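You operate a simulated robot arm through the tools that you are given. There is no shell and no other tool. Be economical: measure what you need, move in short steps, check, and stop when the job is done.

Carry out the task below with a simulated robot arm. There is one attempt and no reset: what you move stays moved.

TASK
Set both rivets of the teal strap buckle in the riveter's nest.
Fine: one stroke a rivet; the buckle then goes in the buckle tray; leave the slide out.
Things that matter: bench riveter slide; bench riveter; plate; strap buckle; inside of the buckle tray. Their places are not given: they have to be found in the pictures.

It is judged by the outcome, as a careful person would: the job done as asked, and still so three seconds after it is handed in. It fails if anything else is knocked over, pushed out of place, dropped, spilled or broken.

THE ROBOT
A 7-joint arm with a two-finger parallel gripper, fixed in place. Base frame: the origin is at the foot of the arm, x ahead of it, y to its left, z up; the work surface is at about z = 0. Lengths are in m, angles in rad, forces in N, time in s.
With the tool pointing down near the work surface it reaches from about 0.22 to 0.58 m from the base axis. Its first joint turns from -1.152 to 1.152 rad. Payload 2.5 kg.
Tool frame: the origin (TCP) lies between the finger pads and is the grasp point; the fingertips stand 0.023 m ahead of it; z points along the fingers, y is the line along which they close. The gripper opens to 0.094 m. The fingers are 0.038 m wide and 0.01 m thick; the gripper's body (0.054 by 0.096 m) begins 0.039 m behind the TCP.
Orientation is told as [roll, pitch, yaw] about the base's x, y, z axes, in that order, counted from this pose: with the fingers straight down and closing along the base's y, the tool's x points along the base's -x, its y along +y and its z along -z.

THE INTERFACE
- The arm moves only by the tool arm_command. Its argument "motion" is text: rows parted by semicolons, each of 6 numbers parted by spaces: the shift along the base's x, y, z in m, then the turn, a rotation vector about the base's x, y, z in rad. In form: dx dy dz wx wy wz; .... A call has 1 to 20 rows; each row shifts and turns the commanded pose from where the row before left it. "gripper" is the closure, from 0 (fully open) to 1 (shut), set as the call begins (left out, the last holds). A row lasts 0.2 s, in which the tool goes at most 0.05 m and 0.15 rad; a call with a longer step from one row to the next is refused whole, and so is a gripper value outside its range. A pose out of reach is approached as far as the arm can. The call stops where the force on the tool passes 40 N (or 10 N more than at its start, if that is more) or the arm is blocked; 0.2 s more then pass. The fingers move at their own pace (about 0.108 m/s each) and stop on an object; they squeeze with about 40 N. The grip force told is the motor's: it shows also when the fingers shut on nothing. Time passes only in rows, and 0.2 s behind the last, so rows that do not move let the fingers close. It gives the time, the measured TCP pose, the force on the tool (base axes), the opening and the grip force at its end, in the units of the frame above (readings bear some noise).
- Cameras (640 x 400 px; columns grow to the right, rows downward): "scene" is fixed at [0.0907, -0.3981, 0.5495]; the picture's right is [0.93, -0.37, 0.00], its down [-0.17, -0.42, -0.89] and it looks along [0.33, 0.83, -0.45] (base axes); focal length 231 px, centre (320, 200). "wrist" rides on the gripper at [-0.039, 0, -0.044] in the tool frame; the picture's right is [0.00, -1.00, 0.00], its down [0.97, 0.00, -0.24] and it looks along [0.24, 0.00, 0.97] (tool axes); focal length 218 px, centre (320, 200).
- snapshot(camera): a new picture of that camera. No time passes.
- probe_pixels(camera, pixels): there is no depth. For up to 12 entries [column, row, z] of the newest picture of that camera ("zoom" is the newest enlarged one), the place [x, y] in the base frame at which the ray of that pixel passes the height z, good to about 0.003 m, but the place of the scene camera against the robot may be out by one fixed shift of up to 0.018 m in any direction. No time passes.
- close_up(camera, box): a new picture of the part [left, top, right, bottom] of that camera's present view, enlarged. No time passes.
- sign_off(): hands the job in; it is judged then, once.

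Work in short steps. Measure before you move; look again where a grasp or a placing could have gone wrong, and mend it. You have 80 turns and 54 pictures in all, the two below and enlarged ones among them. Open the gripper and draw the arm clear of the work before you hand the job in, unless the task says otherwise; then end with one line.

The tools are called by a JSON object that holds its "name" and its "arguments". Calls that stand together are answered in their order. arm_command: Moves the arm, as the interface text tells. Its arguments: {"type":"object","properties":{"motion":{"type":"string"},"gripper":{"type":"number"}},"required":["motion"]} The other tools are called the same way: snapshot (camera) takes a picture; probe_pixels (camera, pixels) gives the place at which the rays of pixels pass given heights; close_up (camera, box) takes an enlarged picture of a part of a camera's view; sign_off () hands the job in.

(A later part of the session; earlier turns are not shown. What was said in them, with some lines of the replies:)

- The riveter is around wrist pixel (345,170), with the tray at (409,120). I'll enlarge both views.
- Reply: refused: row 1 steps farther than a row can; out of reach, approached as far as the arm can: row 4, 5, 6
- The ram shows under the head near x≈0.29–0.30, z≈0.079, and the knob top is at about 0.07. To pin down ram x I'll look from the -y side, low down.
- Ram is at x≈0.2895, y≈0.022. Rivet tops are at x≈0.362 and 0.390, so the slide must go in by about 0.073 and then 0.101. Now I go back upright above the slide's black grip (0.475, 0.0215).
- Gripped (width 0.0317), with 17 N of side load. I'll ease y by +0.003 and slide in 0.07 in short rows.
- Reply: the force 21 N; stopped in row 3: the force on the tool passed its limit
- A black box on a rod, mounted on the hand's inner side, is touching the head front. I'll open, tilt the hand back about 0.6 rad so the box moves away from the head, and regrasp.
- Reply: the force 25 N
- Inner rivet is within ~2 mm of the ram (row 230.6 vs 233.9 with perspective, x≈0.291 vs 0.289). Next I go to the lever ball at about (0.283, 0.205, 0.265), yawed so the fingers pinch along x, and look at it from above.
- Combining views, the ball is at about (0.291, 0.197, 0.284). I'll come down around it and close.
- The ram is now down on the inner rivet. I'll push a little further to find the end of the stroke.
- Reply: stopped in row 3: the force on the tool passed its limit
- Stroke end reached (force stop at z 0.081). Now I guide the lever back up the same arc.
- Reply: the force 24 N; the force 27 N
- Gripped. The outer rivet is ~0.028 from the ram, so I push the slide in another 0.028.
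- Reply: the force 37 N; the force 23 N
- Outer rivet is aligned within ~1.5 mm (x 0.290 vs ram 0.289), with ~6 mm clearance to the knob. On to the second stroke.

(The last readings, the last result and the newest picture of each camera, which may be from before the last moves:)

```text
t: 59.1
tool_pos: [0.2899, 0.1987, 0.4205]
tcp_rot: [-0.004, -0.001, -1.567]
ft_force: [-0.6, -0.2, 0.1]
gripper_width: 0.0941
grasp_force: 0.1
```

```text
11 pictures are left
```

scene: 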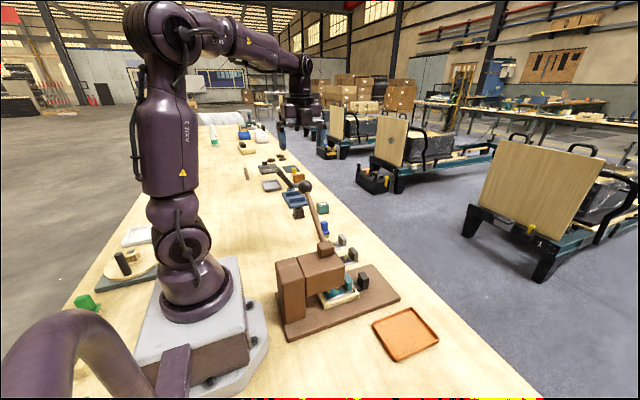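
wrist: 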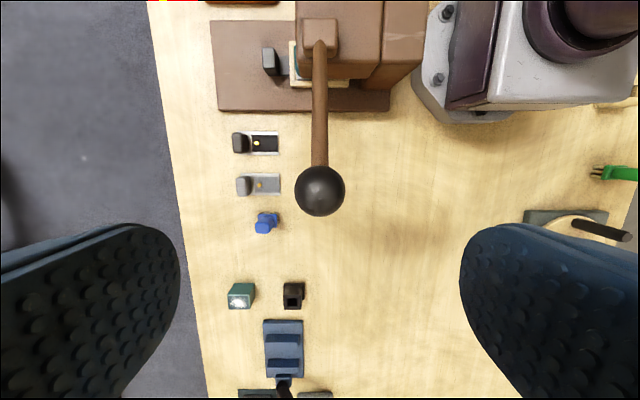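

{"name": "arm_command", "arguments": {"motion": "0 -0.0015 -0.03 0 0 0;0 0 -0.04 0 0 0;0 0 -0.04 0 0 0;0 0 -0.0315 0 0 0;0 0 0 0 0 0"}}

{"name": "arm_command", "arguments": {"motion": "0 0 0 0 0 0;0 0 0 0 0 0;0 0 0 0 0 0", "gripper": 1}}

```text
t: 60.4
tool_pos: [0.2894, 0.1955, 0.2776]
tcp_rot: [-0.004, 0.0, -1.564]
ft_force: [0.2, -0.9, -0.3]
gripper_width: 0.0937
grasp_force: 0.1
```

```text
t: 61.1
tool_pos: [0.29, 0.195, 0.2786]
tcp_rot: [-0.005, 0.001, -1.565]
ft_force: [-4.0, -1.2, -2.1]
gripper_width: 0.0434
grasp_force: 45.2
```

{"name": "arm_command", "arguments": {"motion": "0 0.0085 -0.015 0 0 0;0 0.0075 -0.015 0 0 0;0 0.0059 -0.015 0 0 0;0 0.0046 -0.015 0 0 0;0 0.0033 -0.015 0 0 0;0 0.002 -0.015 0 0 0;0 0 0 0 0 0"}}

{"name": "arm_command", "arguments": {"motion": "0 0.0009 -0.015 0 0 0;0 -0.0003 -0.015 0 0 0;0 -0.0016 -0.015 0 0 0;0 -0.0026 -0.015 0 0 0;0 -0.004 -0.015 0 0 0;0 0 0 0 0 0"}}

```text
t: 62.8
tool_pos: [0.2899, 0.2287, 0.19]
tcp_rot: [-0.004, 0.003, -1.563]
ft_force: [-5.5, 6.8, 9.6]
gripper_width: 0.0435
grasp_force: 44.9
```

```text
t: 64.2
tool_pos: [0.2898, 0.2218, 0.1158]
tcp_rot: [-0.003, 0.002, -1.565]
ft_force: [-11.0, 11.9, 4.5]
gripper_width: 0.0433
grasp_force: 44.8
```

{"name": "arm_command", "arguments": {"motion": "0 -0.0035 -0.01 0 0 0;0 -0.0035 -0.01 0 0 0;0 -0.0035 -0.008 0 0 0;0 -0.004 -0.008 0 0 0;0 -0.002 -0.004 0 0 0;0 0 0 0 0 0"}}

{"name": "close_up", "arguments": {"camera": "scene", "box": [290, 240, 380, 310]}}

```text
t: 65.2
tool_pos: [0.2901, 0.2079, 0.0814]
tcp_rot: [-0.007, 0.001, -1.561]
ft_force: [-1.8, 2.1, 12.4]
gripper_width: 0.0439
grasp_force: 45.1
stopped in row 5: the force on the tool passed its limit (the readings are from after the stop); the commanded pose is now the measured one
```

```text
5.71 times, centred on (335, 275) of scene
```

zoom: 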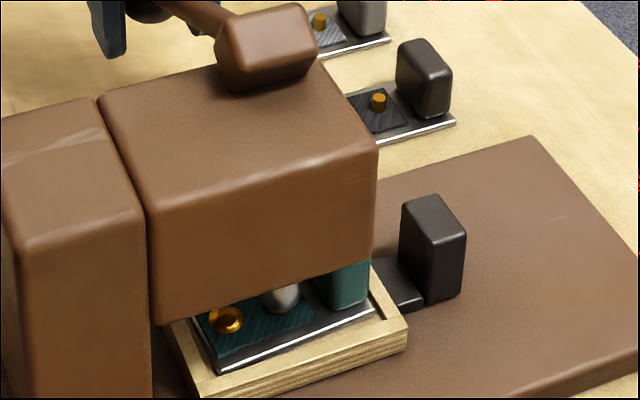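

Second stroke reached its end (z 0.081), ram on the outer rivet. I return the lever up, release it and go back over the slide grip.

{"name": "arm_command", "arguments": {"motion": "0 0.0055 0.0152 0 0 0;0 0.0055 0.015 0 0 0;0 0.0042 0.015 0 0 0;0 0.0029 0.015 0 0 0;0 0.0017 0.015 0 0 0;0 0.0005 0.015 0 0 0;0 0 0 0 0 0"}}

{"name": "arm_command", "arguments": {"motion": "0 -0.0007 0.015 0 0 0;0 -0.0018 0.015 0 0 0;0 -0.0031 0.015 0 0 0;0 -0.0043 0.015 0 0 0;0 -0.0058 0.015 0 0 0;0 -0.0072 0.015 0 0 0;0 -0.009 0.015 0 0 0;0 -0.001 0.002 0 0 0;0 0 0 0 0 0"}}

{"name": "arm_command", "arguments": {"motion": "0 0 0 0 0 0;0 0 0 0 0 0;0 0 0 0 0 0;0 0 0.04 0 0 0;0 0 0.04 0 0 0;0 0 0.04 0 0 0;0.01 0 0 0 0 0.15;0.03 0 0 0 0 0.15;0.04 0 0 0 0 0.15;0.03 -0.03 0 0 0 0.15;0.03 -0.03 0 0 0 0.15;0.03 -0.03 0 0 0 0.15;0.03 -0.03 0 0 0 0.15;0 -0.04 -0.01 0 0 0.15;0 -0.017 -0.03 0 0 0.15;0 0 -0.04 0 0 0.15;0 0 -0.04 0 0 0.07;0 0 0 0 0 0", "gripper": 0}}

```text
t: 66.8
tool_pos: [0.2905, 0.2299, 0.1706]
tcp_rot: [-0.004, 0.004, -1.563]
ft_force: [10.9, -13.0, -3.9]
gripper_width: 0.0434
grasp_force: 44.7
```

```text
t: 68.5
tool_pos: [0.2904, 0.1975, 0.2773]
tcp_rot: [0.001, 0.004, -1.559]
ft_force: [4.8, 4.0, -6.1]
gripper_width: 0.0433
grasp_force: 44.8
stopped in row 8: the force on the tool passed its limit (the readings are from after the stop); the commanded pose is now the measured one
```

```text
t: 72.3
tool_pos: [0.4886, 0.0218, 0.2761]
tcp_rot: [0.001, 0.006, 0.013]
ft_force: [-0.4, 0.8, 0.0]
gripper_width: 0.0941
grasp_force: 0.0
```

{"name": "arm_command", "arguments": {"motion": "-0.01 -0.001 -0.03 0 0.15 0;-0.015 0 -0.03 0 0.15 0;-0.015 0 -0.035 0 0.15 -0.013;-0.01 0 -0.03 0 0.144 0;-0.014 0 -0.0205 0 0 0;-0.014 0 -0.0205 0 0 0;-0.014 0 -0.0205 0 0 0;-0.0136 0 -0.019 0 0 0;0 0 -0.0085 0 0 0;0 0 0 0 0 0", "gripper": 0.3}}

{"name": "arm_command", "arguments": {"motion": "0 0 0 0 0 0;0 0 0 0 0 0;0 0 0 0 0 0", "gripper": 1}}

```text
t: 74.5
tool_pos: [0.3847, 0.0194, 0.0612]
tcp_rot: [0.005, 0.601, 0.0]
ft_force: [-0.2, -0.3, -0.2]
gripper_width: 0.0657
grasp_force: 0.1
```

```text
t: 75.3
tool_pos: [0.3842, 0.0198, 0.062]
tcp_rot: [0.004, 0.6, 0.0]
ft_force: [1.1, 6.1, -4.2]
gripper_width: 0.0315
grasp_force: 45.7
```

{"name": "arm_command", "arguments": {"motion": "0.01 0.0005 0 0 0 0;0.01 0 0 0 0 0;0.01 0 0 0 0 0;0.01 0 0 0 0 0;0.01 0 0 0 0 0;0 0 0 0 0 0"}}

{"name": "arm_command", "arguments": {"motion": "0.01 0 0 0 0 0;0.01 0 0 0 0 0;0.01 0 0 0 0 0;0.01 0 0 0 0 0;0.008 0 0 0 0 0;0 0 0 0 0 0"}}

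```text
t: 76.7
tool_pos: [0.4341, 0.02, 0.0622]
tcp_rot: [0.003, 0.6, -0.001]
ft_force: [-0.4, 1.4, -2.1]
gripper_width: 0.0314
grasp_force: 44.8
```

```text
t: 78.1
tool_pos: [0.4813, 0.0189, 0.0611]
tcp_rot: [0.006, 0.598, 0.0]
ft_force: [1.0, 4.4, -13.5]
gripper_width: 0.0319
grasp_force: 45.2
```

{"name": "arm_command", "arguments": {"motion": "0.002 0 -0.001 0 0 0;0.002 0 0 0 0 0;0 0 0 0 0 0"}}

{"name": "arm_command", "arguments": {"motion": "0 0 0 0 0 0;0 0 0 0 0 0;0.01 0 0.03 0 -0.1 0;0.01 0 0.03 0 -0.125 0;0 0 0.03 0 -0.125 0;0 0 0.03 0 -0.125 0;-0.01 0 0.01 0 -0.125 0;0 0 0 0 0 0", "gripper": 0.3}}

{"name": "snapshot", "arguments": {"camera": "wrist"}}

```text
t: 78.9
tool_pos: [0.4856, 0.0202, 0.0621]
tcp_rot: [0.003, 0.606, -0.002]
ft_force: [-20.0, 0.3, 0.4]
gripper_width: 0.032
grasp_force: 44.7
```

```text
t: 80.7
tool_pos: [0.4976, 0.0175, 0.1942]
tcp_rot: [0.006, -0.002, -0.004]
ft_force: [-0.1, -1.2, 0.5]
gripper_width: 0.0659
grasp_force: 0.2
```

```text
9 pictures are left
```

wrist: 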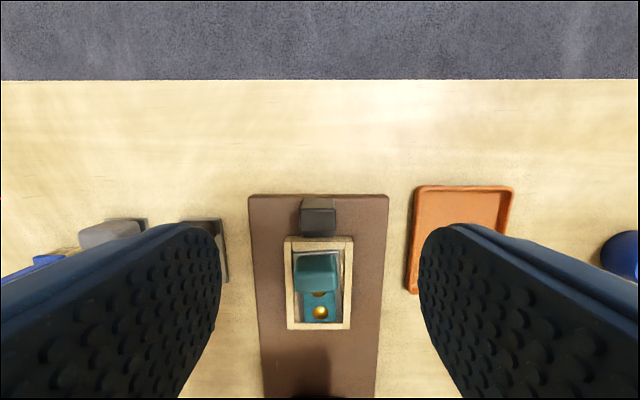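

Slide is at its outer stop and the set rivet shows at (320,312). I probe the knob and the tray in this picture.

{"name": "probe_pixels", "arguments": {"camera": "wrist", "pixels": [[417, 187, 0.01], [514, 187, 0.01], [406, 292, 0.01], [317, 254, 0.07], [317, 276, 0.07], [294, 268, 0.07], [341, 268, 0.07], [317, 292, 0.045], [320, 312, 0.04], [302, 203, 0.065]]}}

{"name": "close_up", "arguments": {"camera": "wrist", "box": [260, 190, 400, 340]}}

```text
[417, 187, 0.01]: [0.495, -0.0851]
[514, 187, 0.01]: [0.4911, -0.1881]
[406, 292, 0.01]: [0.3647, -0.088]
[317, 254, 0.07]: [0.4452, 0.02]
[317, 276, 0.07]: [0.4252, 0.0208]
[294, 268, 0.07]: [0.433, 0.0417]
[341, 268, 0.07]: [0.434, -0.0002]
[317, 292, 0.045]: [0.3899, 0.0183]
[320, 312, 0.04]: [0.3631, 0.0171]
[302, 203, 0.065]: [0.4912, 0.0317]
```

```text
2.67 times, centred on (330, 265) of wrist
```

zoom: 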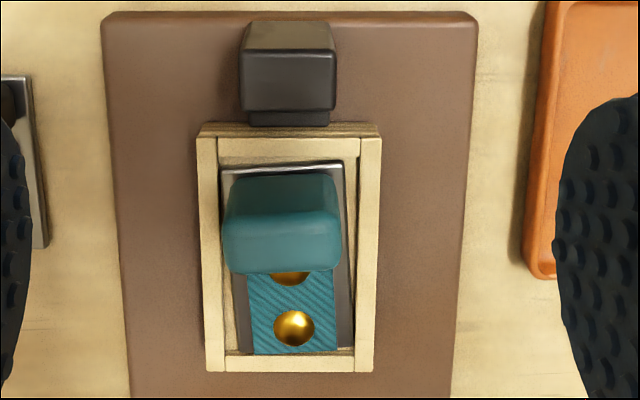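

{"name": "arm_command", "arguments": {"motion": "-0.01 0.0035 0 0 0 -0.15;-0.01 0 0 0 0 -0.15;-0.01 0 0 0 0 -0.15;-0.01 0 0 0 0 -0.15;-0.01 0 0 0 0 -0.15;-0.01 0 0 0 0 -0.15;-0.01 0 0 0 0 -0.15;-0.0086 0 0 0 0 -0.15;0 0 0 0 0 -0.15;0 0 0 0 0 -0.15;0 0 0 0 0 -0.067;0 0 -0.03 0 0 0;0 0 0 0 0 0", "gripper": 0.6}}

{"name": "snapshot", "arguments": {"camera": "wrist"}}

```text
t: 83.5
tool_pos: [0.4165, 0.0226, 0.1617]
tcp_rot: [0.005, 0.0, -1.569]
ft_force: [0.9, -0.1, -0.6]
gripper_width: 0.0376
grasp_force: 0.2
```

```text
7 pictures are left
```

wrist: 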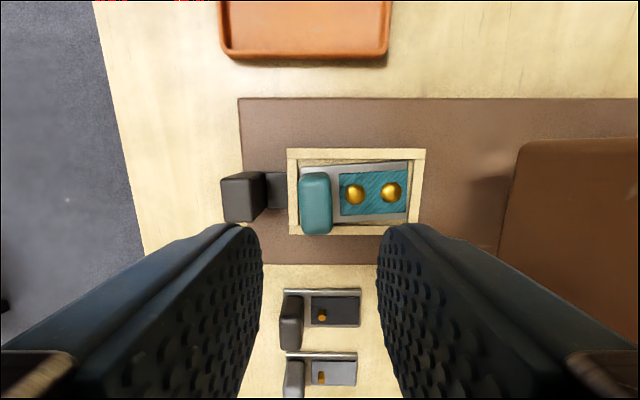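

{"name": "arm_command", "arguments": {"motion": "0.0025 -0.0015 -0.03 0 0 0;0 0 -0.03 0 0 0;0 0 -0.025 0 0 0;0 0 -0.0105 0 0 0;0 0 0 0 0 0"}}

{"name": "arm_command", "arguments": {"motion": "0 0 0 0 0 0;0 0 0 0 0 0;0 0 0 0 0 0", "gripper": 1}}

```text
t: 84.7
tool_pos: [0.4211, 0.0233, 0.0669]
tcp_rot: [0.005, 0.0, -1.568]
ft_force: [0.2, 0.4, -0.1]
gripper_width: 0.0373
grasp_force: 0.0
```

```text
t: 85.5
tool_pos: [0.4199, 0.0228, 0.0673]
tcp_rot: [0.004, 0.0, -1.567]
ft_force: [-0.7, 0.2, -0.1]
gripper_width: 0.0216
grasp_force: 40.2
```

{"name": "arm_command", "arguments": {"motion": "0 0 0.01 0 0 0;0 0 0.02 0 0 0;0 0 0.03 0 0 0;0 0 0.02 0 0 0;0 -0.03 0 0 0 0;0 -0.04 0 0 0 0;0.01 -0.04 0 0 0 0;0.015 -0.035 0 0 0 0;0.014 -0.016 0 0 0 0;0 0 0 0 0 0"}}

{"name": "snapshot", "arguments": {"camera": "wrist"}}

{"name": "close_up", "arguments": {"camera": "scene", "box": [300, 210, 480, 370]}}

```text
t: 87.7
tool_pos: [0.4585, -0.14, 0.1453]
tcp_rot: [0.005, 0.001, -1.567]
ft_force: [-0.2, 0.3, -0.4]
gripper_width: 0.0216
grasp_force: 39.6
```

```text
6 pictures are left
```

wrist: 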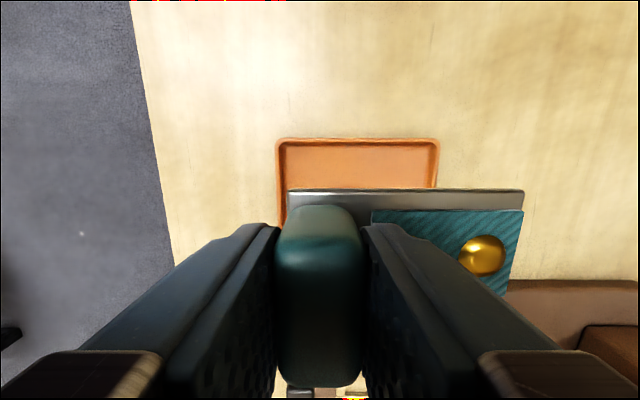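

```text
2.50 times, centred on (390, 290) of scene
```

zoom: 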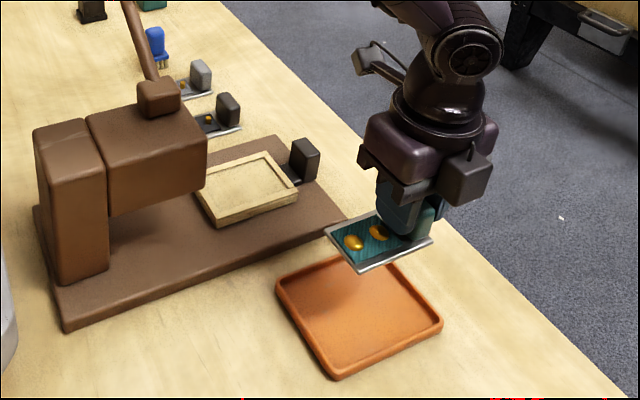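

Buckle held level over the tray (plate x≈0.38–0.47, tray 0.36–0.495). I lower it gently to contact.

{"name": "arm_command", "arguments": {"motion": "0 0 -0.03 0 0 0;0 0 -0.03 0 0 0;0 0 -0.02 0 0 0;0 0 -0.01 0 0 0;0 0 0 0 0 0"}}

{"name": "arm_command", "arguments": {"motion": "0 0 -0.003 0 0 0;0 0 -0.003 0 0 0;0 0 0 0 0 0"}}

```text
t: 88.9
tool_pos: [0.4594, -0.1392, 0.0546]
tcp_rot: [0.004, -0.001, -1.565]
ft_force: [-0.7, 0.4, -0.6]
gripper_width: 0.0214
grasp_force: 40.2
```

```text
t: 89.7
tool_pos: [0.4593, -0.1385, 0.0487]
tcp_rot: [0.005, 0.001, -1.568]
ft_force: [-0.1, 1.2, -1.0]
gripper_width: 0.0214
grasp_force: 40.2
```

{"name": "arm_command", "arguments": {"motion": "0 0 -0.002 0 0 0;0 0 -0.002 0 0 0;0 0 0 0 0 0"}}

{"name": "close_up", "arguments": {"camera": "scene", "box": [350, 270, 450, 370]}}

```text
t: 90.5
tool_pos: [0.4592, -0.1397, 0.0462]
tcp_rot: [0.005, 0.0, -1.568]
ft_force: [0.3, -0.5, -1.2]
gripper_width: 0.0215
grasp_force: 40.2
```

```text
4.00 times, centred on (400, 320) of scene
```

zoom: 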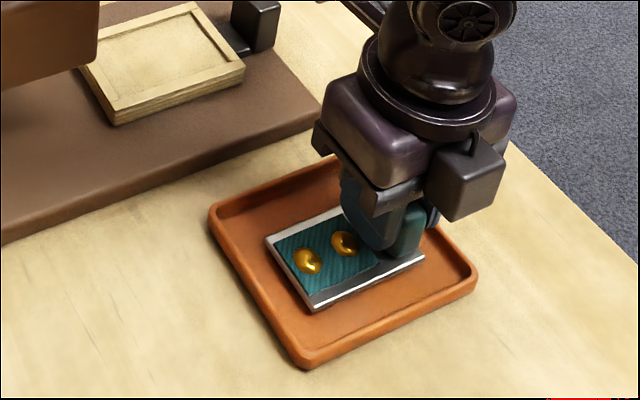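

Very near the floor, no contact yet. I lower further in 2 mm steps.

{"name": "arm_command", "arguments": {"motion": "0 0 -0.002 0 0 0;0 0 -0.002 0 0 0;0 0 0 0 0 0"}}

{"name": "arm_command", "arguments": {"motion": "0 0 -0.002 0 0 0;0 0 -0.002 0 0 0;0 0 0 0 0 0"}}

```text
t: 91.3
tool_pos: [0.4599, -0.1397, 0.0428]
tcp_rot: [0.006, 0.0, -1.568]
ft_force: [-0.3, 0.2, -0.2]
gripper_width: 0.0213
grasp_force: 40.1
```

```text
t: 92.1
tool_pos: [0.4596, -0.1401, 0.0402]
tcp_rot: [0.006, 0.0, -1.568]
ft_force: [-8.3, 1.7, 24.8]
gripper_width: 0.0215
grasp_force: 39.9
```

Contact (25 N up). I ease 1 mm up, open only partly so the fingers don't touch anything, and lift away.

{"name": "arm_command", "arguments": {"motion": "0 0 0.001 0 0 0;0 0 0 0 0 0"}}

{"name": "arm_command", "arguments": {"motion": "0 0 0 0 0 0;0 0 0 0 0 0;0 0 0.02 0 0 0;0 0 0.04 0 0 0;0 0 0.04 0 0 0;0 0 0.04 0 0 0;0 0 0.04 0 0 0;-0.03 0 0.03 0 0 0;-0.03 0 0.03 0 0 0;0 0 0 0 0 0", "gripper": 0.55}}

{"name": "snapshot", "arguments": {"camera": "wrist"}}

{"name": "snapshot", "arguments": {"camera": "scene"}}

```text
t: 92.7
tool_pos: [0.4586, -0.1388, 0.0401]
tcp_rot: [0.006, -0.001, -1.568]
ft_force: [3.0, -1.5, 9.0]
gripper_width: 0.0217
grasp_force: 40.7
```

```text
t: 94.9
tool_pos: [0.4018, -0.1408, 0.2813]
tcp_rot: [0.004, 0.0, -1.567]
ft_force: [0.1, 0.5, 0.6]
gripper_width: 0.042
grasp_force: 0.1
```

```text
3 pictures are left
```

wrist: 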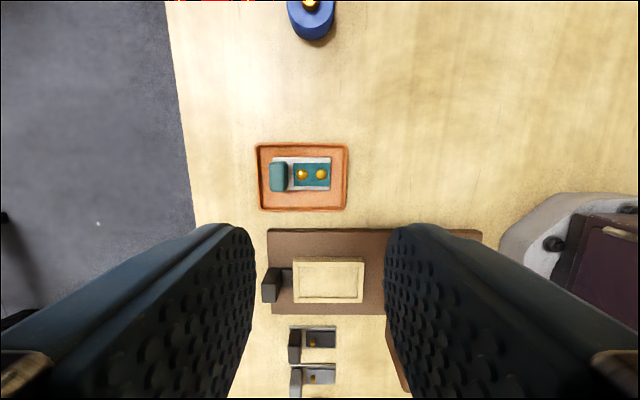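

```text
2 pictures are left
```

scene: 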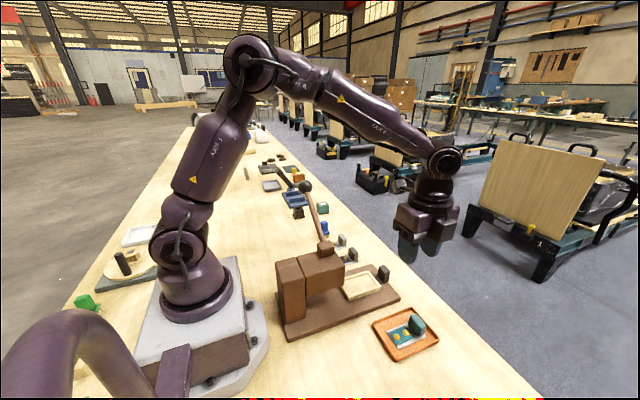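

The buckle lies flat in the tray with both rivets set, the slide is out, the lever is up and the neighbouring parts look in place. I open the gripper fully and hand in.

{"name": "arm_command", "arguments": {"motion": "0 0 0.03 0 0 0;0 0 0.03 0 0 0;0 0 0 0 0 0", "gripper": 0}}

{"name": "sign_off", "arguments": {}}

```text
t: 95.7
tool_pos: [0.4012, -0.1385, 0.339]
tcp_rot: [0.005, 0.0, -1.567]
ft_force: [0.5, -0.2, -0.3]
gripper_width: 0.094
grasp_force: 0.1
```

```text
The job is handed in.
```

Both rivets of the teal buckle are set with one stroke each, the buckle is in its tray, and the slide is left out; while pushing the slide in, a box on the robot's hand bumped the riveter head once, with no visible damage or shift.
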